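You operate a simulated robot arm through the tools that you are given. There is no shell and no other tool. Be economical: measure what you need, move in short steps, check, and stop when the job is done.

You are at the controls of a simulated robot arm. One attempt, no reset.

JOB
Close the shims drawer. Push the upper drawer farther from the cupboard shut. Shut the drawer under the turntable. Take the orange frame on the table top and put it away on the check bench. Take the 2 job card from the coil table and put it on the wide line shelf under the steel bench. The order is free. Set down upright: job card.
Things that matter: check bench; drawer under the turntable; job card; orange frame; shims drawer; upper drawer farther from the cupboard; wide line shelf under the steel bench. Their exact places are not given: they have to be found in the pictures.

Only the result counts: the job must be done as asked and must still hold three seconds after the hand-in. Knocking over, shifting, dropping, spilling or breaking anything else fails it.

ROBOT AND FRAMES
A 7-joint arm with a two-finger gripper on a trunk, on a base that drives. Base frame: it is fixed to the floor where the robot stands at the start and does not move with it; the origin is under the middle of the robot, x ahead of it, y to its left, z up. Lengths are in cm, angles in degrees, forces in N, time in s.
With the tool pointing down near the work surface it reaches from about 10 to 70 cm from the robot's upright axis, wherever it stands. Its first joint turns from -166.0 to 166.0 degrees. Places, roughly: check bench [270, 200, 80]; drawer under the turntable [380, 350, 70]; job card [-750, 525, 75]; orange frame [50, 500, 50]; shims drawer [60, 10, 70]; upper drawer farther from the cupboard [250, 220, 70]; wide line shelf under the steel bench [-560, 210, 40]. Payload 2.45 kg.
The TCP is the grasp point between the finger pads, 2.7 cm short of the fingertips. In the tool frame z runs along the fingers and y along their closing line. The gripper opens to 8 cm. The gripper's body begins 5.4 cm behind the TCP.
Orientation is that of the tool frame in the base frame, as a unit quaternion [w, x, y, z]. With the fingers straight down and closing along the base's y, the tool's x points along the base's -x, its y along +y and its z along -z.

CONTROLS
- The arm moves only by the tool send_rows. Its argument "steps" is a list of rows, each an object of numbers (a shift or turn left out is 0, a gripper value left out holds the last): "dx", "dy", "dz": the shift along the base's x, y, z in units of 500 mm (1.0 is 500 mm); "rx", "ry", "rz": the turn, a rotation vector about the base's x, y, z in units of 45 degrees (1.0 is 45 degrees). In form: [{"dx": .., "dy": .., "dz": .., "rx": .., "ry": .., "rz": ..}, ...]. A call has 1 to 12 rows; each row is the pose to reach, as a shift and turn from the pose commanded when the call began. "jaw" is the closure, from 0 (fully open) to 1 (shut), set as the call begins (left out, the last holds). A call with a number of a shift or a turn outside -1 to 1 is refused whole. Each row takes 0.2 s and may step no farther than 5 cm and 8.6 degrees from the row before; otherwise, or with a gripper value out of range, the whole call is refused. Where a pose cannot be reached the arm comes as near as it can. A force on the tool above 40 N (or 10 N above the force at the start of the call, whichever is more), or a blocked arm, ends the call early, and 0.2 s more pass. The fingers move at their own pace (about 15.3 cm/s each) and stop on an object; they squeeze with about 45 N. The grip force told is the motor's: it shows also when the fingers shut on nothing. Time passes only in rows, and 0.2 s behind the last, so rows that repeat a pose let the fingers close. The reply holds the time, the measured pose of the TCP, the force on the tool along the base axes, the opening and the grip force, in the units named above and with some noise, with the torque about the TCP (base axes, N m) and any sound that the robot's microphone picked up.
- Cameras (640 x 400 px; columns grow to the right, rows downward): "scene" is now at [3.38, 11.79, 160.79]; the picture's right is [-0.33, -0.94, 0.00], its down [-0.82, 0.28, -0.50] and it looks along [0.47, -0.16, -0.87] (base axes); focal length 266 px, centre (320, 200). "wrist" rides on the gripper at [6.3, 1.2, -7.9] in the tool frame; the picture's right is [-0.19, 0.98, 0.00], its down [-0.72, -0.14, -0.68] and it looks along [-0.67, -0.13, 0.73] (tool axes); focal length 226 px, centre (320, 200).
- camera(camera): a new picture of that camera. No time passes.
- lift_body(by): slides the trunk up (or, below 0, down) by that many cm; the arm and the scene camera ride with it, the base frame stays. It gives what a move gives, with no picture.
- base_move(legs): drives the robot by 1 to 6 legs, each [ahead, turn to the left] in cm and degrees, along the robot's own axes; the way and the turn of a leg run together, so that a leg with both is an arc; at most 150 cm and 180 degrees a leg. The arm and the cameras ride along, it lands a little off, and it stops where it bumps. It gives what a move gives.
- pan_tilt(pan, tilt): turns the head with the scene camera to pan (to the left, within 120 degrees either way) and tilt (down, from -29 to 69), counted from straight ahead of the robot. It gives what a move gives.
- measure_at(camera, pixels): for up to 12 pixels [column, row] of the newest picture of that camera ("zoom" is the newest enlarged one), the place [x, y, z] in the base frame of the surface seen there, good to about 0.3 cm, but the place of the scene camera against the robot may be out by one fixed shift of up to 1.2 cm in any direction. No time passes.
- close_up(camera, box): a new picture of the part [left, top, right, bottom] of that camera's present view, enlarged. No time passes.
- sign_off(): hands the job in; it is judged then, once.

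Work in short steps. Measure before you move; look again where a grasp or a placing could have gone wrong, and mend it. You have 110 turns and 78 pictures in all, those below and enlarged ones among them. Open the gripper and draw the arm clear of the work before you hand the job in, unless the task says otherwise; then end with one line.

The tools are called after "Emit:" as a command line: name --argument value ..., lists and objects as JSON in quotes. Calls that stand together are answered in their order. send_rows: Moves the arm, as the interface text tells. Its arguments: {"type":"object","properties":{"steps":{"type":"array","items":{"type":"object","properties":{"dx":{"type":"number"},"dy":{"type":"number"},"dz":{"type":"number"},"rx":{"type":"number"},"ry":{"type":"number"},"rz":{"type":"number"}}}},"jaw":{"type":"number"}},"required":["steps"]} The other tools are called the same way: lift_body (by) slides the trunk up or down; base_move (legs) drives the base; pan_tilt (pan, tilt) turns the head that bears the scene camera; camera (camera) takes a picture; measure_at (camera, pixels) gives the place of the surface under pixels of a picture; close_up (camera, box) takes an enlarged picture of a part of a camera's view; sign_off () hands the job in.

At the start:

```text
t: 0.0
tcp_pos: [49.65, -12.77, 96.09]
ee_rot: [0.0, 0.0, 1.0, 0.0]
wrist_force: [0.0, -0.5, 0.1]
ft_torque: [0.0, -0.02, -0.02]
opening: 8.0
gripper_force: 0.0
trunk travel left (down, up): [-25.0, 29.0]
robot x, y, heading: [-0.07, -0.06, 0.0]
head pan, tilt: [-19.1, 60.2]
```

scene: 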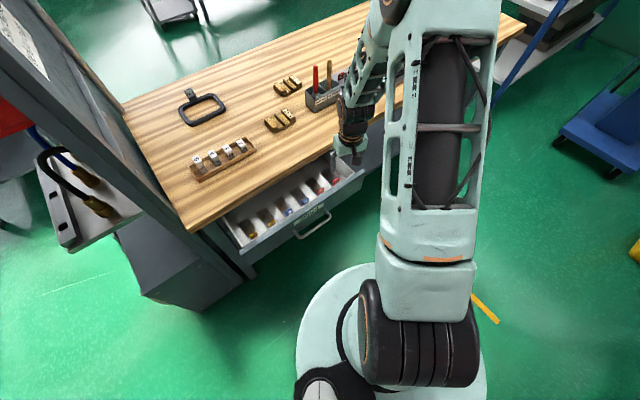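
wrist: 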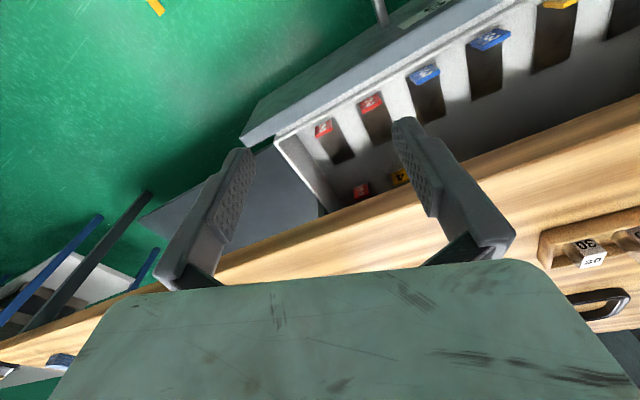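

The open drawer sits at about (290,215) in the scene with its handle at (313,227); I measure the front face, handle and table edge, and zoom in on the label.

Emit:
measure_at --camera "scene" --pixels '[[245, 252], [300, 215], [362, 178], [313, 227], [328, 215], [298, 236], [190, 230], [340, 150], [225, 220], [205, 160]]'

Emit:
close_up --camera "scene" --box '[180, 120, 400, 270]'

```text
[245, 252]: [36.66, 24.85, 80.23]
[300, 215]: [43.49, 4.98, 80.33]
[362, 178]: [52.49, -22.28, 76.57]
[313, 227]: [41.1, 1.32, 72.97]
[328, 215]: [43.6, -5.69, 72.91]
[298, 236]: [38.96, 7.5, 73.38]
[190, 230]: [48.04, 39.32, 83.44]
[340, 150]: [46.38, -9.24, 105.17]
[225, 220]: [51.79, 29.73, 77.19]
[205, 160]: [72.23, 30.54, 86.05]
```

```text
2.67 times, centred on (290, 195) of scene
```

zoom: 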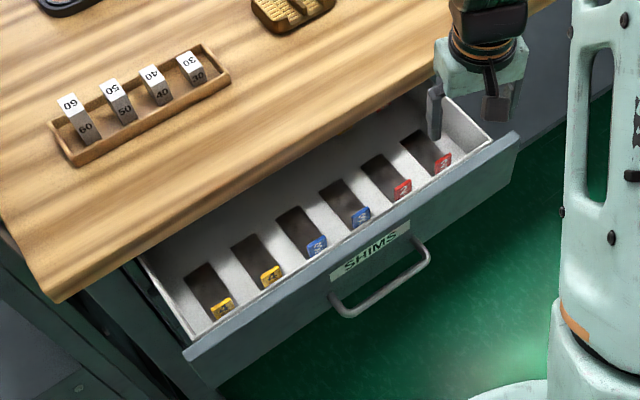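

The drawer front runs from (36.7,24.9) to (52.5,-22.3), so the push direction is about (0.95,0.31). First I survey the room for the way behind and the other stations.

Emit:
pan_tilt --pan 110 --tilt 15

Emit:
camera --camera "scene"

Emit:
pan_tilt --pan 40 --tilt 15

Emit:
camera --camera "scene"

Emit:
pan_tilt --pan -115 --tilt 20

Emit:
camera --camera "scene"

```text
t: 2.1
tcp_pos: [49.67, -12.68, 96.27]
ee_rot: [0.0, -0.001, 1.0, 0.0]
wrist_force: [-0.9, 0.6, -0.3]
ft_torque: [-0.01, -0.02, 0.03]
opening: 8.01
gripper_force: 0.1
trunk travel left (down, up): [-25.0, 29.0]
robot x, y, heading: [-0.17, -0.11, -0.0]
head pan, tilt: [110.0, 15.0]
```

```text
74 pictures are left
```

scene: 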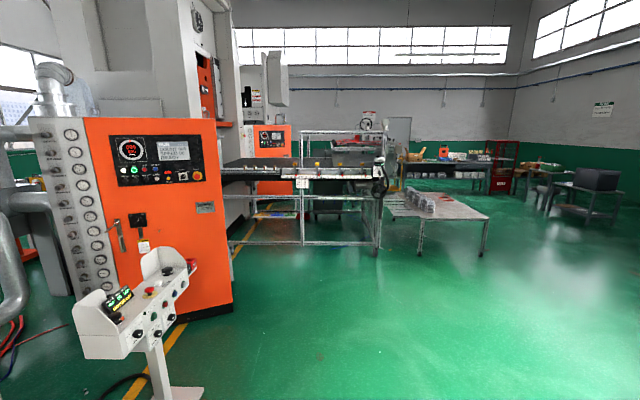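

```text
t: 3.5
tcp_pos: [49.68, -12.71, 96.23]
ee_rot: [0.0, -0.001, 1.0, 0.0]
wrist_force: [0.4, 0.4, -0.7]
ft_torque: [-0.01, -0.03, 0.0]
opening: 7.99
gripper_force: 0.0
trunk travel left (down, up): [-25.0, 29.0]
robot x, y, heading: [-0.14, 0.36, 0.3]
head pan, tilt: [40.0, 15.0]
```

```text
73 pictures are left
```

scene: 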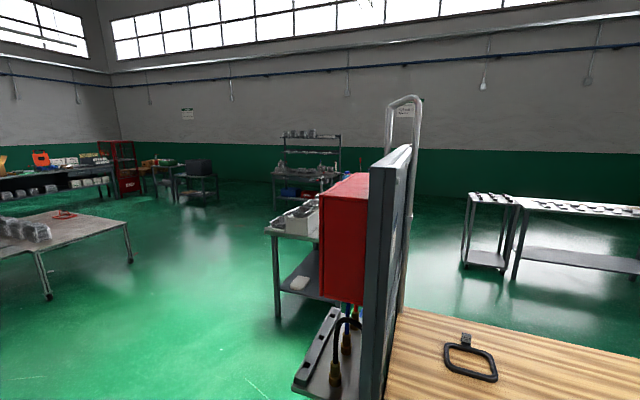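

```text
t: 5.9
tcp_pos: [49.77, -12.58, 96.26]
ee_rot: [0.0, 0.0, 1.0, 0.0]
wrist_force: [0.3, 0.8, 0.5]
ft_torque: [-0.02, 0.05, 0.0]
opening: 7.99
gripper_force: 0.1
trunk travel left (down, up): [-25.0, 29.0]
robot x, y, heading: [0.16, 0.12, -0.0]
head pan, tilt: [-115.0, 20.0]
```

```text
72 pictures are left
```

scene: 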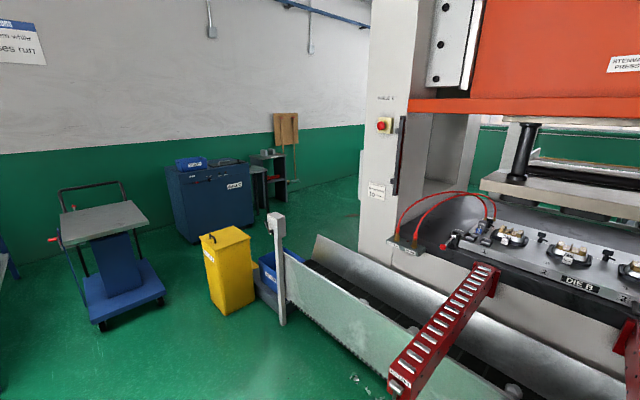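

Behind and to the right is a press with a red chute (440,330). I measure these and the far stations to know how much room there is.

Emit:
measure_at --camera "scene" --pixels '[[400, 380], [490, 270], [282, 320], [240, 300], [520, 380], [630, 380], [120, 290]]'

Emit:
pan_tilt --pan 0 --tilt 20

Emit:
camera --camera "scene"

```text
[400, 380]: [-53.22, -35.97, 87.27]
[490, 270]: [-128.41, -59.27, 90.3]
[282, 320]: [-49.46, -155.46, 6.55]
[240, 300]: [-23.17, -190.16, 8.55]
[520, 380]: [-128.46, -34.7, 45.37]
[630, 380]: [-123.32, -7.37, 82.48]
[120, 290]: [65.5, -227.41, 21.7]
```

```text
t: 7.8
tcp_pos: [49.62, -12.69, 96.18]
ee_rot: [0.0, 0.0, 1.0, 0.0]
wrist_force: [-0.8, 0.2, -0.6]
ft_torque: [0.03, -0.01, -0.02]
opening: 8.0
gripper_force: 0.1
trunk travel left (down, up): [-25.0, 29.0]
robot x, y, heading: [0.11, 0.22, 0.1]
head pan, tilt: [0.0, 20.0]
```

```text
71 pictures are left
```

scene: 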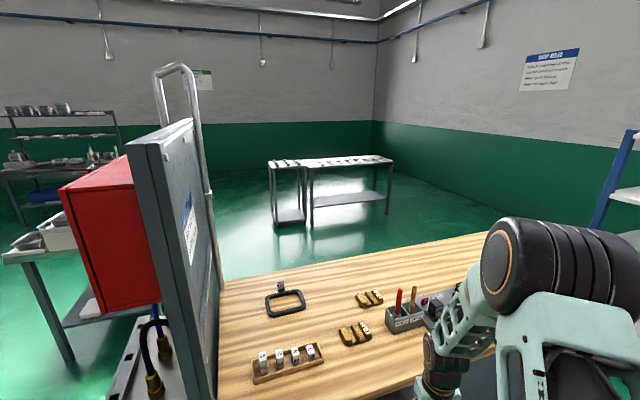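

The way back is clear for 15 cm. I back up, then turn the tool to point along the push direction with the jaw shut.

Emit:
base_move --legs '[[-15, 0]]'

Emit:
send_rows --jaw 1 --steps '[{"rx": 0.06, "ry": -0.18}, {"rx": 0.12, "ry": -0.36}, {"rx": 0.17, "ry": -0.53}, {"rx": 0.23, "ry": -0.7}, {"rx": 0.28, "ry": -0.86}, {"rx": 0.316, "ry": -0.949}]'

Emit:
send_rows --steps '[{"rx": 0.06, "ry": -0.18}, {"rx": 0.12, "ry": -0.36}, {"rx": 0.17, "ry": -0.53}, {"rx": 0.23, "ry": -0.7}, {"rx": 0.28, "ry": -0.86}, {"rx": 0.316, "ry": -0.949}]'

```text
t: 9.2
tcp_pos: [35.19, -12.82, 96.19]
ee_rot: [0.0, 0.002, 1.0, 0.0]
wrist_force: [0.1, 0.7, 0.0]
ft_torque: [0.03, 0.03, 0.0]
opening: 8.01
gripper_force: 0.1
trunk travel left (down, up): [-25.0, 29.0]
robot x, y, heading: [-14.64, -0.06, 0.1]
head pan, tilt: [0.0, 20.0]
```

```text
t: 10.6
tcp_pos: [35.1, -12.77, 96.25]
ee_rot: [0.364, 0.002, 0.924, 0.122]
wrist_force: [0.1, 1.1, 0.9]
ft_torque: [0.0, 0.02, 0.04]
opening: 0.0
gripper_force: 29.5
trunk travel left (down, up): [-25.0, 29.0]
robot x, y, heading: [-14.62, 0.23, 0.1]
head pan, tilt: [0.0, 20.0]
```

```text
t: 12.0
tcp_pos: [35.15, -12.9, 96.15]
ee_rot: [0.671, 0.002, 0.707, 0.224]
wrist_force: [0.3, 0.2, -1.5]
ft_torque: [0.0, 0.04, 0.0]
opening: 0.01
gripper_force: 29.7
trunk travel left (down, up): [-25.0, 29.0]
robot x, y, heading: [-14.71, -0.01, 0.1]
head pan, tilt: [0.0, 20.0]
```

Tool is horizontal now. I go to the start point (36.2,-1.1,77) in front of the drawer face.

Emit:
send_rows --steps '[{"dx": 0.004, "dy": 0.047, "dz": -0.076}, {"dx": 0.008, "dy": 0.094, "dz": -0.152}, {"dx": 0.012, "dy": 0.141, "dz": -0.229}, {"dx": 0.016, "dy": 0.188, "dz": -0.306}, {"dx": 0.021, "dy": 0.236, "dz": -0.383}]'

Emit:
pan_tilt --pan 5 --tilt 55

Emit:
camera --camera "scene"

```text
t: 13.2
tcp_pos: [36.06, -1.11, 77.01]
ee_rot: [0.671, 0.002, 0.707, 0.225]
wrist_force: [-0.3, 0.3, 0.4]
ft_torque: [0.01, 0.02, 0.0]
opening: 0.0
gripper_force: 29.6
trunk travel left (down, up): [-25.0, 29.0]
robot x, y, heading: [-14.46, 0.06, -0.1]
head pan, tilt: [0.0, 20.0]
```

```text
t: 14.2
tcp_pos: [36.06, -1.28, 77.17]
ee_rot: [0.671, 0.001, 0.707, 0.224]
wrist_force: [0.7, -0.1, -0.3]
ft_torque: [-0.01, -0.02, 0.01]
opening: 0.0
gripper_force: 29.9
trunk travel left (down, up): [-25.0, 29.0]
robot x, y, heading: [-14.48, -0.29, 0.1]
head pan, tilt: [5.0, 55.0]
```

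```text
70 pictures are left
```

scene: 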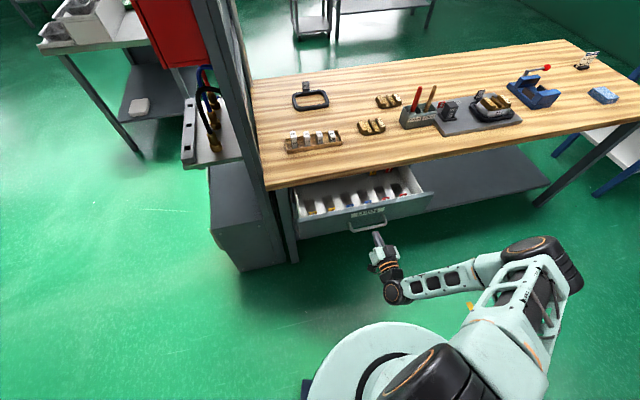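

Aligned with the drawer's centre. Now I push along (0.949,0.316) in short rows.

Emit:
send_rows --steps '[{"dx": 0.0285, "dy": 0.0095}, {"dx": 0.057, "dy": 0.019}, {"dx": 0.0855, "dy": 0.0285}, {"dx": 0.114, "dy": 0.038}, {"dx": 0.1425, "dy": 0.0475}, {"dx": 0.171, "dy": 0.057}, {"dx": 0.1995, "dy": 0.0665}, {"dx": 0.228, "dy": 0.076}, {"dx": 0.2565, "dy": 0.0855}, {"dx": 0.285, "dy": 0.095}, {"dx": 0.3135, "dy": 0.1045}, {"dx": 0.342, "dy": 0.114}]'

```text
t: 16.8
tcp_pos: [53.2, 4.7, 76.98]
ee_rot: [0.671, 0.001, 0.707, 0.224]
wrist_force: [-0.4, 0.1, -0.2]
ft_torque: [0.03, 0.0, 0.02]
opening: 0.0
gripper_force: 30.1
trunk travel left (down, up): [-25.0, 29.0]
robot x, y, heading: [-14.63, 0.1, 0.3]
head pan, tilt: [5.0, 55.0]
```

Emit:
camera --camera "scene"

Emit:
send_rows --steps '[{"dx": 0.019, "dy": 0.0063}, {"dx": 0.038, "dy": 0.0126}, {"dx": 0.057, "dy": 0.019}, {"dx": 0.076, "dy": 0.0253}, {"dx": 0.095, "dy": 0.0316}]'

Emit:
camera --camera "scene"

```text
69 pictures are left
```

scene: 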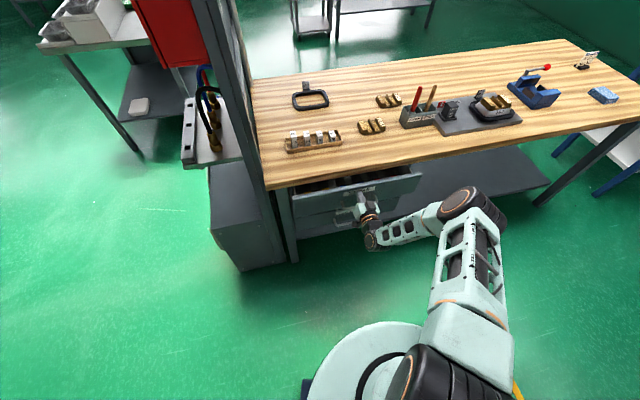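

```text
t: 18.0
tcp_pos: [58.05, 6.31, 77.01]
ee_rot: [0.67, 0.002, 0.707, 0.225]
wrist_force: [0.6, 0.5, -0.5]
ft_torque: [0.01, 0.01, 0.0]
opening: 0.01
gripper_force: 29.8
trunk travel left (down, up): [-25.0, 29.0]
robot x, y, heading: [-14.76, -0.02, 0.2]
head pan, tilt: [5.0, 55.0]
```

```text
68 pictures are left
```

scene: 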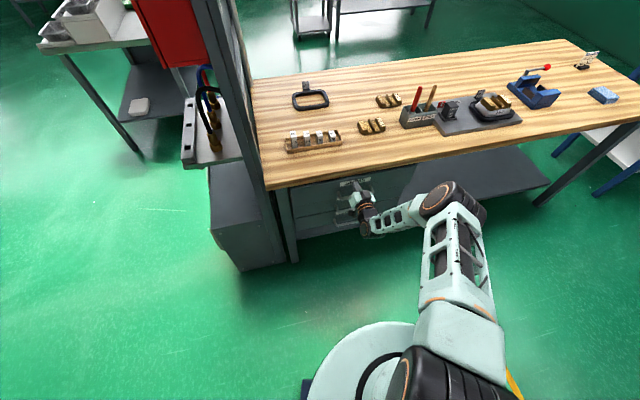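

Still sliding freely and nearly closed; I push on until it stops.

Emit:
send_rows --steps '[{"dx": 0.0133, "dy": 0.0044}, {"dx": 0.0266, "dy": 0.0088}, {"dx": 0.04, "dy": 0.0133}, {"dx": 0.0532, "dy": 0.0177}, {"dx": 0.0665, "dy": 0.022}, {"dx": 0.08, "dy": 0.0266}, {"dx": 0.093, "dy": 0.031}, {"dx": 0.1064, "dy": 0.0354}]'

Emit:
camera --camera "scene"

```text
t: 19.0
tcp_pos: [59.93, 6.94, 76.85]
ee_rot: [0.67, 0.001, 0.707, 0.224]
wrist_force: [-24.9, -8.3, 13.7]
ft_torque: [0.08, -0.13, 0.13]
opening: 0.6
gripper_force: 29.8
trunk travel left (down, up): [-25.0, 29.0]
robot x, y, heading: [-14.58, -0.08, 0.1]
head pan, tilt: [5.0, 55.0]
stopped in row 4: the force on the tool passed its limit at 54 N (the readings are from after the stop); the commanded pose is now the measured one
```

```text
67 pictures are left
```

scene: 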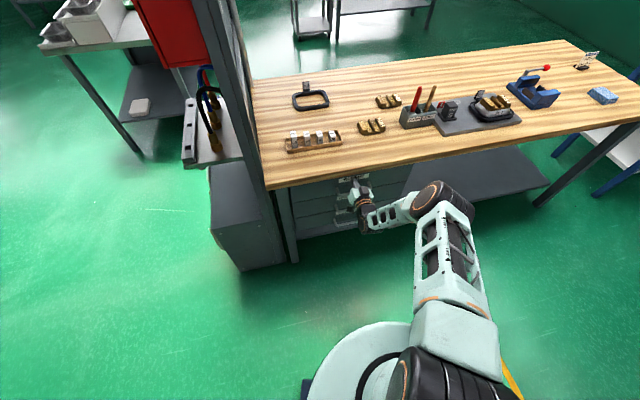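

The drawer hit its stop. I withdraw along the same line and check the gap.

Emit:
send_rows --steps '[{"dx": -0.076, "dy": -0.025}, {"dx": -0.152, "dy": -0.05}, {"dx": -0.228, "dy": -0.076}, {"dx": -0.304, "dy": -0.1}, {"dx": -0.38, "dy": -0.126}, {"dx": -0.456, "dy": -0.151}]'

Emit:
close_up --camera "scene" --box '[200, 100, 520, 300]'

```text
t: 20.4
tcp_pos: [37.49, -0.76, 76.6]
ee_rot: [0.67, 0.002, 0.708, 0.223]
wrist_force: [0.4, 0.5, -0.6]
ft_torque: [0.0, 0.04, 0.02]
opening: 0.0
gripper_force: 29.6
trunk travel left (down, up): [-25.0, 29.0]
robot x, y, heading: [-14.57, 0.15, 0.2]
head pan, tilt: [5.0, 55.0]
```

```text
2.00 times, centred on (360, 200) of scene
```

zoom: 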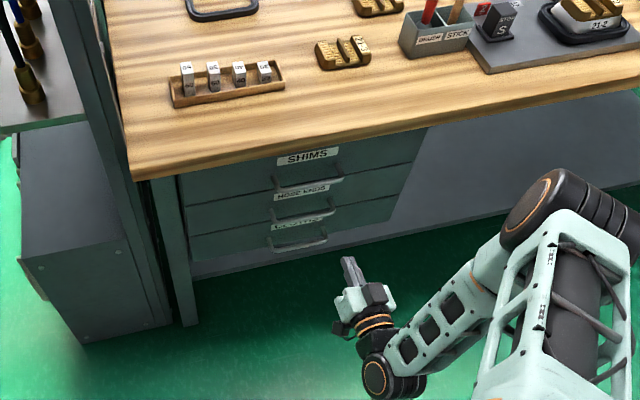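

Shims drawer is flush with its neighbours. I pull the arm in and look left for the route.

Emit:
send_rows --steps '[{"dx": -0.06, "dz": 0.06}, {"dx": -0.12, "dz": 0.12}, {"dx": -0.18, "dz": 0.18}, {"dx": -0.24, "dz": 0.24}]'

Emit:
pan_tilt --pan 75 --tilt 20

Emit:
camera --camera "scene"

```text
t: 21.4
tcp_pos: [25.52, -0.58, 88.65]
ee_rot: [0.669, 0.002, 0.708, 0.224]
wrist_force: [-0.4, -0.4, -0.4]
ft_torque: [0.0, 0.01, -0.01]
opening: 0.02
gripper_force: 29.6
trunk travel left (down, up): [-25.0, 29.0]
robot x, y, heading: [-14.59, 0.11, 0.1]
head pan, tilt: [5.0, 55.0]
```

```text
t: 22.8
tcp_pos: [25.61, -0.55, 88.61]
ee_rot: [0.669, 0.001, 0.708, 0.224]
wrist_force: [0.2, -1.1, -0.9]
ft_torque: [0.01, 0.02, 0.0]
opening: 0.02
gripper_force: 29.8
trunk travel left (down, up): [-25.0, 29.0]
robot x, y, heading: [-14.52, 0.22, -0.3]
head pan, tilt: [75.0, 20.0]
```

```text
65 pictures are left
```

scene: 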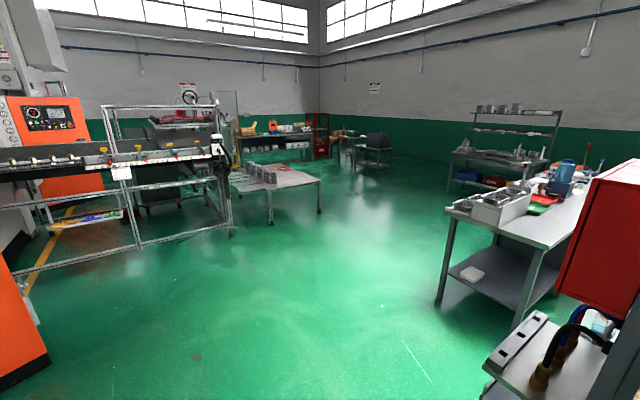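

I measure the layout: low table, bench at right, far shelf, and orange machine edge.

Emit:
measure_at --camera "scene" --pixels '[[320, 185], [270, 225], [275, 178], [230, 235], [450, 208], [545, 245], [560, 200], [437, 305], [545, 330], [490, 152], [25, 320], [225, 160]]'

Emit:
close_up --camera "scene" --box '[420, 90, 640, 240]'

```text
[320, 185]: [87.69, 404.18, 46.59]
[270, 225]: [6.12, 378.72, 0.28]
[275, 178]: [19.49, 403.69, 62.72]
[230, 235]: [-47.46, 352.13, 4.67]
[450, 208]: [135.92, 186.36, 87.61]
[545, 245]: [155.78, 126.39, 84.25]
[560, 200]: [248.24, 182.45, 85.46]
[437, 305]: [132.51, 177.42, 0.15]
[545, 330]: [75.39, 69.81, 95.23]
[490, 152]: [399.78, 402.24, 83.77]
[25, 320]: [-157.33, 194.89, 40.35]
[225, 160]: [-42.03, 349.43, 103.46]
```

```text
2.67 times, centred on (530, 165) of scene
```

zoom: 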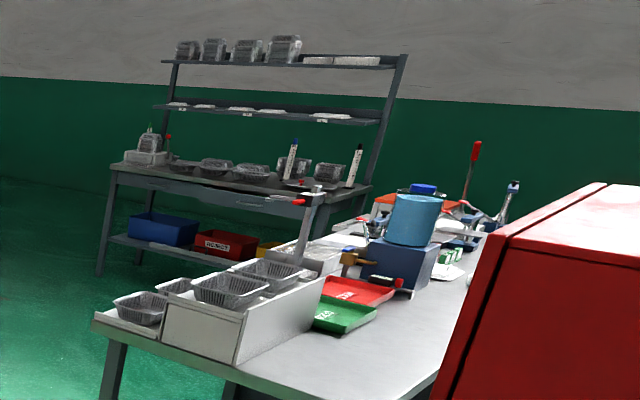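

Check bench corner is near (136,186), low table near corner at (88,404). I drive left and ahead toward the low table's right side.

Emit:
base_move --legs '[[0, 90], [140, 0], [0, -25], [140, 0]]'

Emit:
pan_tilt --pan 20 --tilt 20

Emit:
camera --camera "scene"

Emit:
pan_tilt --pan -60 --tilt 20

Emit:
camera --camera "scene"

```text
t: 41.6
tcp_pos: [55.22, 304.23, 88.71]
ee_rot: [0.441, -0.383, 0.596, 0.551]
wrist_force: [0.8, -0.3, -0.8]
ft_torque: [0.01, 0.03, -0.02]
opening: 0.0
gripper_force: 29.7
trunk travel left (down, up): [-25.0, 29.0]
robot x, y, heading: [37.86, 267.92, 65.7]
head pan, tilt: [75.0, 20.0]
```

```text
t: 42.9
tcp_pos: [55.17, 304.22, 88.61]
ee_rot: [0.441, -0.384, 0.596, 0.551]
wrist_force: [0.0, 0.8, 0.0]
ft_torque: [0.03, 0.04, 0.01]
opening: 0.0
gripper_force: 29.8
trunk travel left (down, up): [-25.0, 29.0]
robot x, y, heading: [37.86, 267.76, 66.1]
head pan, tilt: [20.0, 20.0]
```

```text
63 pictures are left
```

scene: 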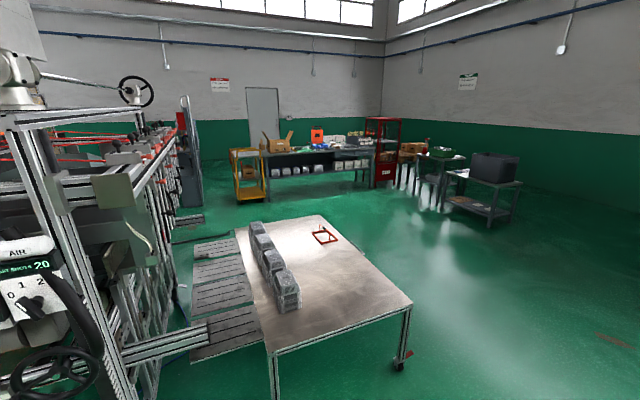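

```text
t: 44.4
tcp_pos: [55.16, 304.36, 88.66]
ee_rot: [0.44, -0.384, 0.596, 0.551]
wrist_force: [-0.1, -0.2, -0.5]
ft_torque: [0.02, -0.01, 0.01]
opening: 0.01
gripper_force: 30.2
trunk travel left (down, up): [-25.0, 29.0]
robot x, y, heading: [38.12, 268.25, 65.7]
head pan, tilt: [-60.0, 20.0]
```

```text
62 pictures are left
```

scene: 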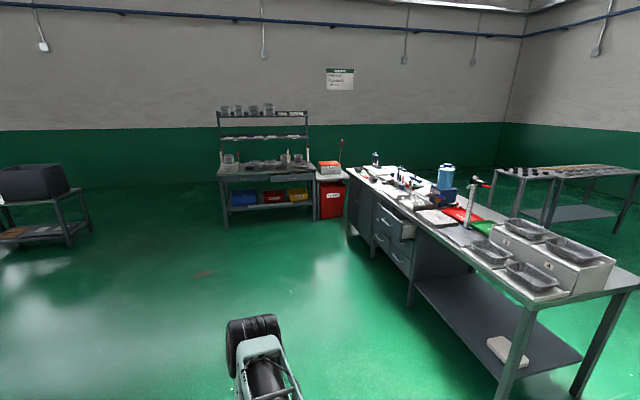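

Orange frame is at (325,235) of the earlier view; the open drawer of the check bench is visible at (400,225). I measure the drawer here, then go back to view the frame.

Emit:
measure_at --camera "scene" --pixels '[[383, 206], [405, 238], [415, 236], [348, 168], [413, 228], [462, 243], [440, 250], [270, 178], [225, 175], [318, 172], [340, 215]]'

Emit:
close_up --camera "scene" --box '[320, 140, 520, 300]'

Emit:
pan_tilt --pan 10 --tilt 25

Emit:
close_up --camera "scene" --box '[200, 120, 520, 320]'

```text
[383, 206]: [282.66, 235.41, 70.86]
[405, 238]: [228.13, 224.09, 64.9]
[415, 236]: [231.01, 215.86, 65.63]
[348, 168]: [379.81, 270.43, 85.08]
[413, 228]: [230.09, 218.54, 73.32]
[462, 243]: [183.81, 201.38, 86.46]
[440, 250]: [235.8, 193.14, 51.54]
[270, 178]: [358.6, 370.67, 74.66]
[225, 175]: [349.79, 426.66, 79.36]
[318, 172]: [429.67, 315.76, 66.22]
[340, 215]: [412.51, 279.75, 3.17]
```

```text
2.50 times, centred on (420, 220) of scene
```

zoom: 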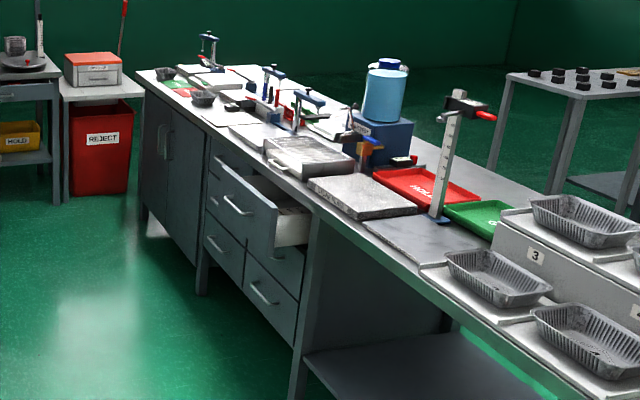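

```text
t: 45.8
tcp_pos: [55.11, 304.3, 88.53]
ee_rot: [0.44, -0.384, 0.595, 0.552]
wrist_force: [0.1, 0.9, -0.2]
ft_torque: [0.01, 0.01, 0.0]
opening: 0.0
gripper_force: 29.6
trunk travel left (down, up): [-25.0, 29.0]
robot x, y, heading: [38.18, 267.89, 65.8]
head pan, tilt: [10.0, 25.0]
```

```text
2.00 times, centred on (360, 220) of scene
```

zoom: 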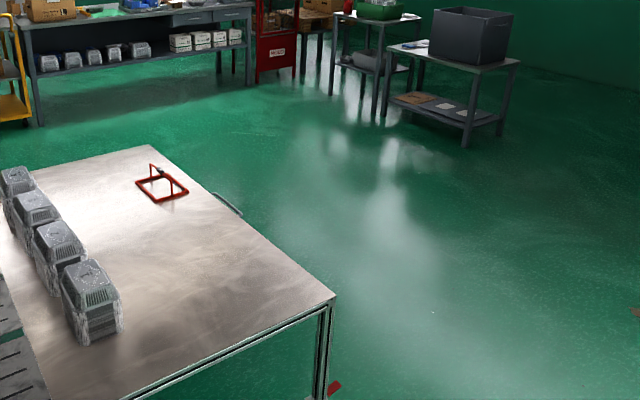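

The frame lies flat near the table's right edge with a raised loop at zoom (155,172). I measure it.

Emit:
measure_at --camera "zoom" --pixels '[[152, 166], [138, 184], [155, 200], [187, 191], [163, 174], [172, 176], [334, 296], [150, 146], [240, 212], [215, 230], [160, 190], [154, 175]]'

Emit:
close_up --camera "scene" --box '[250, 190, 310, 230]'

```text
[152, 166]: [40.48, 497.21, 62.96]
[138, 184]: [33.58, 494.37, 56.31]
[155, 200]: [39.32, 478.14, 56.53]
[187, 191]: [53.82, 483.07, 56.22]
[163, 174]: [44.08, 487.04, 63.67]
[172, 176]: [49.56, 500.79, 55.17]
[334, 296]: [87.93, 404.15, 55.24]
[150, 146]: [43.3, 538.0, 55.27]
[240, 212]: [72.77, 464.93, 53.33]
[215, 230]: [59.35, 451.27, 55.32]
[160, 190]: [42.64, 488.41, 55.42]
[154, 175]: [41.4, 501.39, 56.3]
```

```text
10.00 times, centred on (280, 210) of scene
```

zoom: 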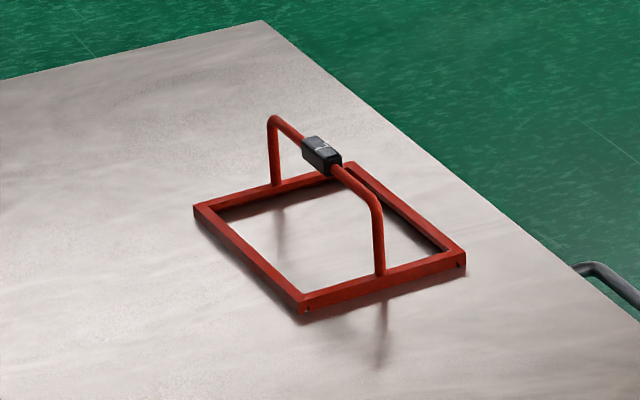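

Emit:
measure_at --camera "zoom" --pixels '[[274, 118], [320, 150], [335, 152], [310, 142], [325, 165], [365, 188], [377, 205], [380, 270], [278, 182], [300, 298], [460, 252], [198, 208]]'

```text
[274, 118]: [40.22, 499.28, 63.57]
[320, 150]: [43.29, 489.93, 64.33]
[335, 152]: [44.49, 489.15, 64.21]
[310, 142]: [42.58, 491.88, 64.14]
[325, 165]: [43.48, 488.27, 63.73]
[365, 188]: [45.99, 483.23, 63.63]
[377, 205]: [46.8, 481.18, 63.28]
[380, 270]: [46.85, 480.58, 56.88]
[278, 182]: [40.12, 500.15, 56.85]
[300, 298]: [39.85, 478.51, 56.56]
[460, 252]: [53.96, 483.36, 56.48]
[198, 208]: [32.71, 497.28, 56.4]
```

Grip block centre (43.5,490), top z 64.3, handle direction (0.33,-0.94), table top z 55.3. I drive round to the table's right side to stand at about (97,509) facing the frame.

Emit:
base_move --legs '[[0, -16.1], [90, 0], [83, 0], [0, 66.2], [120, 0], [0, 83.1]]'

Emit:
pan_tilt --pan 0 --tilt 50

Emit:
camera --camera "scene"

```text
t: 67.7
tcp_pos: [60.93, 497.04, 88.72]
ee_rot: [0.323, 0.701, 0.106, -0.628]
wrist_force: [-0.6, -0.9, -0.7]
ft_torque: [-0.04, -0.01, -0.01]
opening: 0.0
gripper_force: 29.5
trunk travel left (down, up): [-25.0, 29.0]
robot x, y, heading: [99.19, 508.44, -162.5]
head pan, tilt: [10.0, 25.0]
```

```text
t: 68.6
tcp_pos: [60.93, 496.99, 88.6]
ee_rot: [0.322, 0.701, 0.105, -0.628]
wrist_force: [0.6, -0.1, -0.3]
ft_torque: [0.01, -0.03, 0.02]
opening: 0.0
gripper_force: 29.8
trunk travel left (down, up): [-25.0, 29.0]
robot x, y, heading: [99.57, 508.49, -162.3]
head pan, tilt: [0.0, 50.0]
```

```text
58 pictures are left
```

scene: 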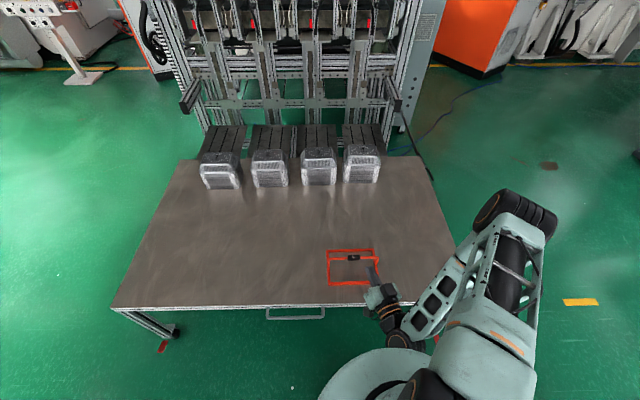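

I measure the frame again from here.

Emit:
close_up --camera "scene" --box '[300, 230, 412, 300]'

Emit:
measure_at --camera "scene" --pixels '[[353, 257], [338, 258], [372, 256], [327, 251], [373, 249], [329, 285], [374, 282]]'

```text
5.71 times, centred on (356, 265) of scene
```

zoom: 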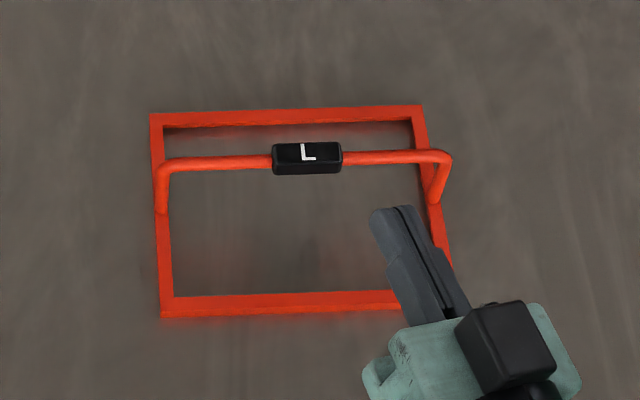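

```text
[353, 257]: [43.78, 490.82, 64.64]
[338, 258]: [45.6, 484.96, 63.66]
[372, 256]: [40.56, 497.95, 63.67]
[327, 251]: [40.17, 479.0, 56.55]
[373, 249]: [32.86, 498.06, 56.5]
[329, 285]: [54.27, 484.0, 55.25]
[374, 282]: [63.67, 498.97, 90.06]
```

Frame agrees with earlier measures: grip centre (43.6,490.6). I turn the tool back to straight down, jaw open, then yaw so that it closes across the handle.

Emit:
send_rows --jaw 0 --steps '[{"rx": 0.105, "ry": -0.146}, {"rx": 0.21, "ry": -0.293}, {"rx": 0.315, "ry": -0.439}, {"rx": 0.42, "ry": -0.585}, {"rx": 0.51, "ry": -0.71}, {"rx": 0.583, "ry": -0.813}]'

Emit:
send_rows --steps '[{"rx": 0.105, "ry": -0.146}, {"rx": 0.21, "ry": -0.293}, {"rx": 0.315, "ry": -0.439}, {"rx": 0.42, "ry": -0.585}, {"rx": 0.51, "ry": -0.71}, {"rx": 0.583, "ry": -0.813}]'

Emit:
send_rows --steps '[{"dx": -0.07, "dy": -0.026, "rz": 0.165}, {"dx": -0.14, "dy": -0.052, "rz": 0.33}, {"dx": -0.21, "dy": -0.078, "rz": 0.495}, {"dx": -0.28, "dy": -0.104, "rz": 0.66}, {"dx": -0.346, "dy": -0.128, "rz": 0.822}]'

Emit:
send_rows --steps '[{"rz": 0.165}, {"rz": 0.33}, {"rz": 0.495}, {"rz": 0.66}, {"rz": 0.822}]'

Emit:
camera --camera "wrist"

```text
t: 70.0
tcp_pos: [60.84, 497.1, 88.69]
ee_rot: [0.174, 0.915, 0.137, -0.338]
wrist_force: [0.3, -0.2, 0.8]
ft_torque: [-0.04, 0.03, 0.02]
opening: 7.99
gripper_force: 0.0
trunk travel left (down, up): [-25.0, 29.0]
robot x, y, heading: [99.17, 508.56, -162.5]
head pan, tilt: [0.0, 50.0]
```

```text
t: 71.4
tcp_pos: [61.02, 497.06, 88.61]
ee_rot: [0.0, 0.989, 0.149, 0.003]
wrist_force: [-0.2, 0.6, -0.6]
ft_torque: [0.0, 0.03, -0.01]
opening: 8.0
gripper_force: 0.2
trunk travel left (down, up): [-25.0, 29.0]
robot x, y, heading: [99.59, 508.65, -162.3]
head pan, tilt: [0.0, 50.0]
```

```text
t: 72.6
tcp_pos: [43.51, 490.33, 88.57]
ee_rot: [0.0, 0.891, 0.455, 0.003]
wrist_force: [0.7, -0.5, 0.0]
ft_torque: [0.02, 0.01, -0.01]
opening: 8.01
gripper_force: 0.0
trunk travel left (down, up): [-25.0, 29.0]
robot x, y, heading: [99.35, 508.12, -163.0]
head pan, tilt: [0.0, 50.0]
```

```text
t: 73.8
tcp_pos: [43.62, 490.61, 88.62]
ee_rot: [-0.001, 0.701, 0.713, 0.003]
wrist_force: [0.0, -0.3, 0.1]
ft_torque: [-0.02, -0.01, 0.0]
opening: 8.0
gripper_force: 0.1
trunk travel left (down, up): [-25.0, 29.0]
robot x, y, heading: [99.47, 508.5, -162.5]
head pan, tilt: [0.0, 50.0]
```

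```text
56 pictures are left
```

wrist: 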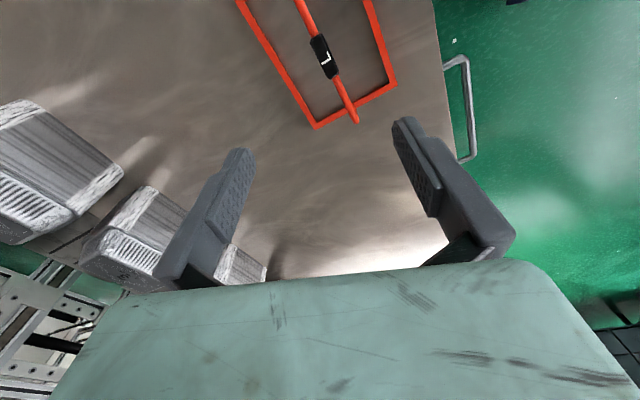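

Tool x is at 91°, so 19° more yaw is needed. I turn and descend above the grip, checking the grip's place with the wrist camera.

Emit:
measure_at --camera "wrist" --pixels '[[323, 57], [305, 15], [345, 95]]'

Emit:
send_rows --steps '[{"rz": 0.14, "dz": -0.08}, {"rz": 0.28, "dz": -0.16}, {"rz": 0.422, "dz": -0.24}, {"rz": 0.422, "dz": -0.3}]'

Emit:
camera --camera "wrist"

```text
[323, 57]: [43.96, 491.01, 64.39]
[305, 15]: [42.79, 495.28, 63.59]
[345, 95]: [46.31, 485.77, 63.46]
```

```text
t: 74.8
tcp_pos: [43.59, 490.56, 73.75]
ee_rot: [-0.002, 0.573, 0.82, 0.001]
wrist_force: [-0.6, -0.3, -0.1]
ft_torque: [-0.01, -0.01, 0.02]
opening: 8.03
gripper_force: 0.0
trunk travel left (down, up): [-25.0, 29.0]
robot x, y, heading: [99.42, 508.71, -162.6]
head pan, tilt: [0.0, 50.0]
```

```text
55 pictures are left
```

wrist: 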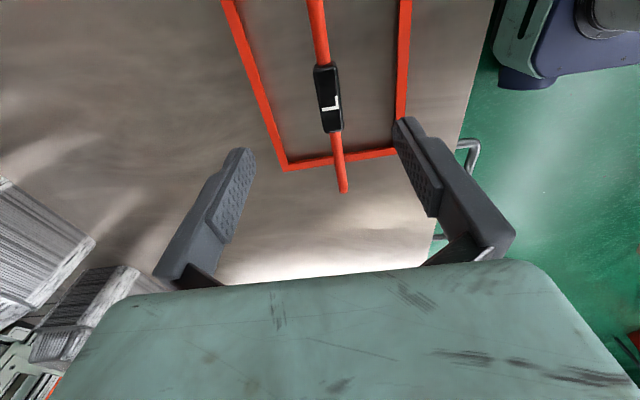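

Aligned with the block at (328,98). I descend to z 63.2 and close.

Emit:
send_rows --steps '[{"dx": 0.003, "dy": 0.003, "dz": -0.07}, {"dx": 0.005, "dy": 0.006, "dz": -0.14}, {"dx": 0.005, "dy": 0.006, "dz": -0.21}]'

Emit:
send_rows --jaw 1 --steps '[{"dz": 0}, {"dz": 0}, {"dz": 0}]'

Emit:
send_rows --steps '[{"dz": 0.04}, {"dz": 0.1}, {"dz": 0.18}, {"dz": 0.26}, {"dz": 0.34}, {"dz": 0.42}, {"dz": 0.5}, {"dz": 0.58}, {"dz": 0.66}, {"dz": 0.74}]'

Emit:
camera --camera "scene"

```text
t: 75.6
tcp_pos: [43.89, 491.05, 62.78]
ee_rot: [-0.002, 0.574, 0.819, 0.001]
wrist_force: [0.4, -0.4, -0.8]
ft_torque: [0.01, 0.0, 0.02]
opening: 8.0
gripper_force: 0.1
trunk travel left (down, up): [-25.0, 29.0]
robot x, y, heading: [99.29, 508.45, -162.1]
head pan, tilt: [0.0, 50.0]
```

```text
t: 76.4
tcp_pos: [43.95, 490.92, 62.8]
ee_rot: [-0.001, 0.574, 0.819, 0.001]
wrist_force: [0.5, 0.7, 0.0]
ft_torque: [-0.01, -0.04, -0.03]
opening: 1.73
gripper_force: 42.9
trunk travel left (down, up): [-25.0, 29.0]
robot x, y, heading: [99.39, 508.25, -162.4]
head pan, tilt: [0.0, 50.0]
```

```text
t: 78.6
tcp_pos: [44.03, 491.14, 100.08]
ee_rot: [-0.002, 0.574, 0.819, 0.002]
wrist_force: [0.2, 0.0, -2.1]
ft_torque: [0.0, 0.0, -0.02]
opening: 1.73
gripper_force: 42.4
trunk travel left (down, up): [-25.0, 29.0]
robot x, y, heading: [99.45, 508.2, -162.7]
head pan, tilt: [0.0, 50.0]
```

```text
54 pictures are left
```

scene: 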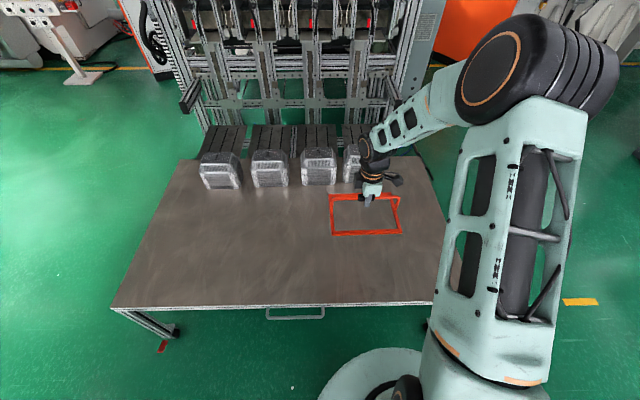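

Frame is held (opening 1.73). I pull the arm in and drive back toward the west end of the check bench.

Emit:
send_rows --steps '[{"dx": 0.08, "dy": 0.026}, {"dx": 0.16, "dy": 0.052}, {"dx": 0.24, "dy": 0.078}, {"dx": 0.3, "dy": 0.1}]'

Emit:
base_move --legs '[[0, 97.5], [119.5, 0], [0, -41], [110, 0], [108, 0]]'

Emit:
pan_tilt --pan 70 --tilt 35

Emit:
camera --camera "scene"

```text
t: 79.6
tcp_pos: [59.02, 495.89, 100.11]
ee_rot: [-0.001, 0.573, 0.819, 0.001]
wrist_force: [0.2, -0.6, -2.2]
ft_torque: [0.0, 0.02, -0.01]
opening: 1.76
gripper_force: 43.1
trunk travel left (down, up): [-25.0, 29.0]
robot x, y, heading: [99.27, 508.29, -162.3]
head pan, tilt: [0.0, 50.0]
```

```text
t: 102.2
tcp_pos: [69.28, 151.31, 100.15]
ee_rot: [-0.003, 0.132, 0.991, 0.002]
wrist_force: [0.1, 0.3, -3.0]
ft_torque: [-0.04, -0.01, 0.01]
opening: 1.74
gripper_force: 42.7
trunk travel left (down, up): [-25.0, 29.0]
robot x, y, heading: [82.46, 191.68, -107.5]
head pan, tilt: [0.0, 50.0]
```

```text
t: 103.7
tcp_pos: [69.19, 151.43, 100.16]
ee_rot: [-0.003, 0.132, 0.991, 0.001]
wrist_force: [0.0, -0.4, -2.6]
ft_torque: [0.03, -0.02, 0.03]
opening: 1.76
gripper_force: 42.5
trunk travel left (down, up): [-25.0, 29.0]
robot x, y, heading: [82.16, 191.52, -107.5]
head pan, tilt: [70.0, 35.0]
```

```text
53 pictures are left
```

scene: 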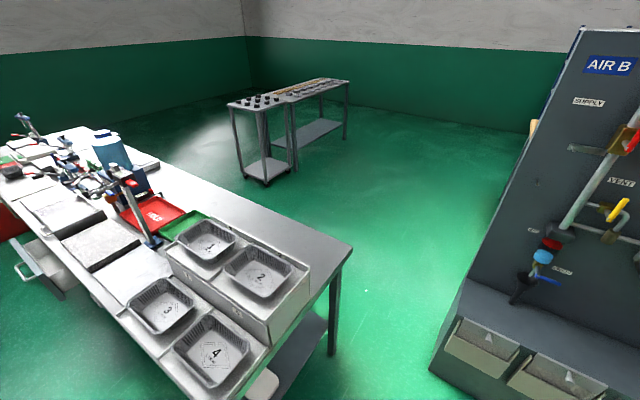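

The free strip lies along the bench's south side, from (330,260) to (170,165). I measure its edges.

Emit:
measure_at --camera "scene" --pixels '[[349, 249], [308, 268], [330, 262], [250, 215], [205, 213], [260, 198], [215, 175], [180, 190], [205, 195], [170, 160], [312, 262], [270, 215]]'

Emit:
close_up --camera "scene" --box '[80, 110, 400, 310]'

```text
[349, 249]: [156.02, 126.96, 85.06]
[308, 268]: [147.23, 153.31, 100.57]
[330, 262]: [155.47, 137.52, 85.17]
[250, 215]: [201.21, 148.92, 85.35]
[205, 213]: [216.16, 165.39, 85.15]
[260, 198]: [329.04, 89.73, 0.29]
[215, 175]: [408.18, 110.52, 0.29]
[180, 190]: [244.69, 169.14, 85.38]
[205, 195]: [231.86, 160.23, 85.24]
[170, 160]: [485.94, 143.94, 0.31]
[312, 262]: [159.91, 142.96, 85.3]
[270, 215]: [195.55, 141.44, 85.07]
```

```text
2.00 times, centred on (240, 210) of scene
```

zoom: 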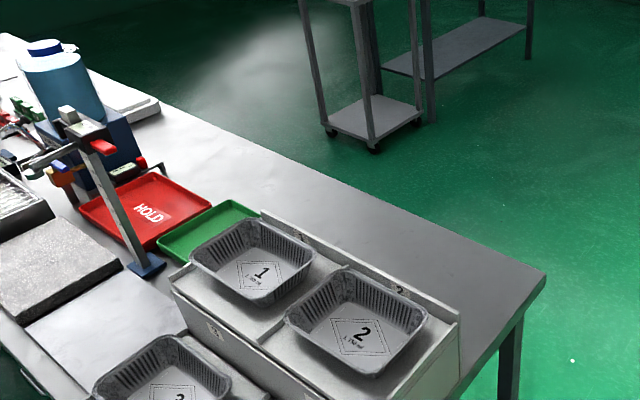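

Strip is 28 cm wide between the bench edge and riser. Plan: frame centre at (166.3,143.4), robot at about (114,126). I check the panel cabinet's clearance.

Emit:
measure_at --camera "scene" --pixels '[[435, 365], [465, 282], [600, 360], [520, 370], [575, 45], [490, 240]]'

```text
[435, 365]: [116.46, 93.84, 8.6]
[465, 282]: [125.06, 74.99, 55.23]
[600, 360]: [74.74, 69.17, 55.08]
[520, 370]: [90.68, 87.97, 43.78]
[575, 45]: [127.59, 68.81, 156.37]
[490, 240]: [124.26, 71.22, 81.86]
```

The cabinet corner is at (116,94), so I stand further north at (108,150). I lift the trunk 22 cm so the frame clears riser and trays, then drive there.

Emit:
lift_body --by 22

Emit:
base_move --legs '[[0, 49.5], [48.9, 0], [0, 51.5]]'

Emit:
pan_tilt --pan 0 --tilt 50

Emit:
camera --camera "scene"

```text
t: 106.0
tcp_pos: [69.18, 151.38, 122.08]
ee_rot: [-0.003, 0.132, 0.991, 0.002]
wrist_force: [0.1, 0.2, -3.3]
ft_torque: [0.01, -0.02, -0.02]
opening: 1.76
gripper_force: 42.5
trunk travel left (down, up): [-47.0, 7.0]
robot x, y, heading: [82.35, 191.77, -107.7]
head pan, tilt: [70.0, 35.0]
```

```text
t: 113.5
tcp_pos: [149.77, 144.91, 122.11]
ee_rot: [-0.002, -0.676, 0.737, -0.002]
wrist_force: [0.1, 0.7, -2.2]
ft_torque: [-0.02, 0.02, 0.01]
opening: 1.75
gripper_force: 42.9
trunk travel left (down, up): [-47.0, 7.0]
robot x, y, heading: [107.63, 150.61, -7.5]
head pan, tilt: [70.0, 35.0]
```

```text
t: 114.9
tcp_pos: [149.62, 144.87, 122.09]
ee_rot: [-0.002, -0.675, 0.737, -0.002]
wrist_force: [-0.1, -0.1, -2.4]
ft_torque: [0.0, -0.02, 0.03]
opening: 1.74
gripper_force: 42.9
trunk travel left (down, up): [-47.0, 7.0]
robot x, y, heading: [108.03, 150.41, -7.4]
head pan, tilt: [0.0, 50.0]
```

```text
51 pictures are left
```

scene: 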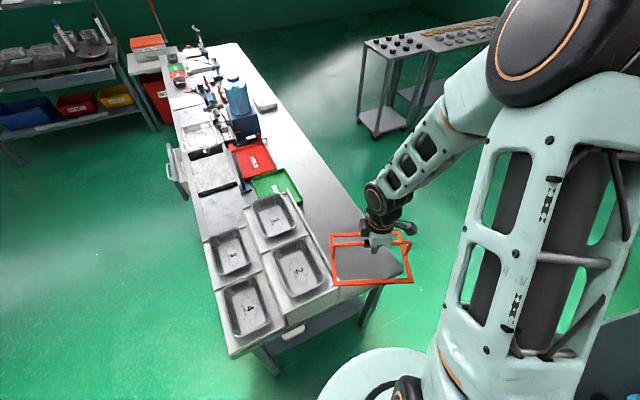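

Frame held clear. I yaw -66.6° so the frame's long side lies along the bench, and move over the spot.

Emit:
send_rows --steps '[{"rz": -0.15}, {"rz": -0.3}, {"rz": -0.45}, {"rz": -0.6}, {"rz": -0.74}]'

Emit:
send_rows --steps '[{"dx": 0.066, "dy": -0.006, "rz": -0.15}, {"dx": 0.132, "dy": -0.012, "rz": -0.3}, {"dx": 0.2, "dy": -0.018, "rz": -0.45}, {"dx": 0.266, "dy": -0.024, "rz": -0.6}, {"dx": 0.332, "dy": -0.03, "rz": -0.74}]'

Emit:
camera --camera "scene"

```text
t: 116.1
tcp_pos: [149.54, 145.03, 122.15]
ee_rot: [-0.002, -0.436, 0.9, -0.001]
wrist_force: [0.3, -0.3, -2.6]
ft_torque: [-0.02, 0.03, 0.01]
opening: 1.73
gripper_force: 43.2
trunk travel left (down, up): [-47.0, 7.0]
robot x, y, heading: [107.72, 150.75, -7.3]
head pan, tilt: [0.0, 50.0]
```

```text
t: 117.3
tcp_pos: [166.5, 143.52, 122.1]
ee_rot: [-0.004, -0.159, 0.987, 0.001]
wrist_force: [0.2, 0.7, -2.3]
ft_torque: [0.02, 0.03, 0.02]
opening: 1.73
gripper_force: 43.3
trunk travel left (down, up): [-47.0, 7.0]
robot x, y, heading: [107.66, 150.56, -7.7]
head pan, tilt: [0.0, 50.0]
```

```text
50 pictures are left
```

scene: 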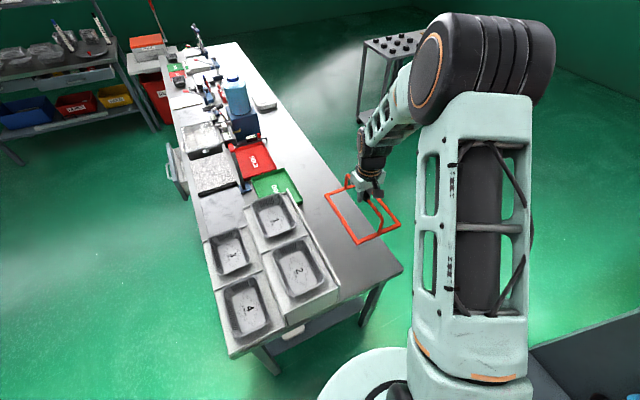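

Aligned. I lower the trunk 26 cm and check before the last centimetres.

Emit:
lift_body --by -26

Emit:
camera --camera "scene"

```text
t: 120.0
tcp_pos: [166.32, 143.5, 96.24]
ee_rot: [-0.003, -0.161, 0.987, 0.001]
wrist_force: [0.4, -0.8, -2.2]
ft_torque: [-0.03, 0.0, 0.0]
opening: 1.72
gripper_force: 43.2
trunk travel left (down, up): [-21.0, 33.0]
robot x, y, heading: [107.74, 150.6, -7.3]
head pan, tilt: [0.0, 50.0]
```

```text
49 pictures are left
```

scene: 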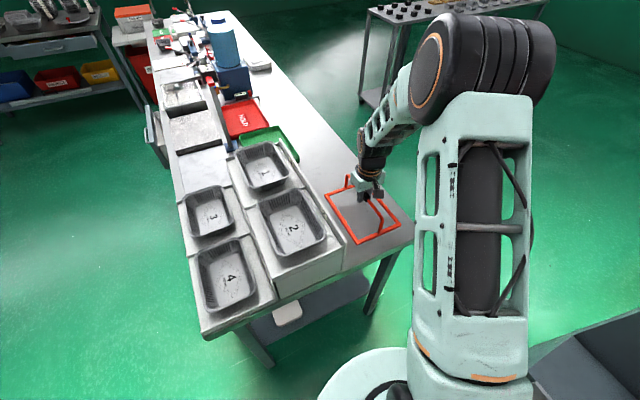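

Frame is over the strip. I lower gently to contact.

Emit:
send_rows --steps '[{"dz": -0.02}, {"dz": -0.04}, {"dz": -0.055}, {"dz": -0.065}, {"dz": -0.07}, {"dz": -0.074}]'

```text
t: 121.4
tcp_pos: [166.33, 143.38, 92.74]
ee_rot: [-0.001, -0.16, 0.987, -0.001]
wrist_force: [0.0, -1.8, 18.3]
ft_torque: [-0.41, 1.42, 0.01]
opening: 1.75
gripper_force: 42.7
trunk travel left (down, up): [-21.0, 33.0]
robot x, y, heading: [107.86, 150.29, -7.3]
head pan, tilt: [0.0, 50.0]
```

Contact at 18 N. I open and lift straight up.

Emit:
send_rows --jaw 0 --steps '[{"dz": 0.002}, {"dz": 0.004}, {"dz": 0.004}]'

Emit:
send_rows --steps '[{"dz": 0.04}, {"dz": 0.1}, {"dz": 0.19}, {"dz": 0.28}, {"dz": 0.37}, {"dz": 0.46}, {"dz": 0.54}]'

Emit:
camera --camera "scene"

```text
t: 122.2
tcp_pos: [166.13, 143.49, 92.74]
ee_rot: [-0.003, -0.159, 0.987, 0.001]
wrist_force: [-0.7, 0.0, -0.4]
ft_torque: [0.03, 0.02, 0.01]
opening: 8.01
gripper_force: 0.0
trunk travel left (down, up): [-21.0, 33.0]
robot x, y, heading: [107.73, 150.41, -7.4]
head pan, tilt: [0.0, 50.0]
```

```text
t: 123.8
tcp_pos: [166.35, 143.7, 120.05]
ee_rot: [-0.003, -0.16, 0.987, 0.0]
wrist_force: [-1.4, 0.6, -0.7]
ft_torque: [0.01, 0.02, 0.03]
opening: 7.97
gripper_force: 0.1
trunk travel left (down, up): [-21.0, 33.0]
robot x, y, heading: [107.69, 150.5, -7.6]
head pan, tilt: [0.0, 50.0]
```

```text
48 pictures are left
```

scene: 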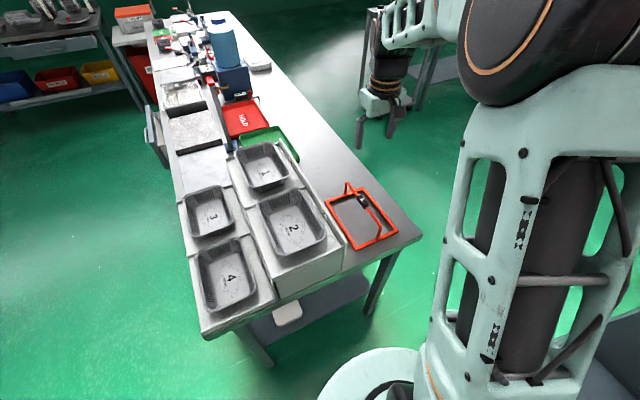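

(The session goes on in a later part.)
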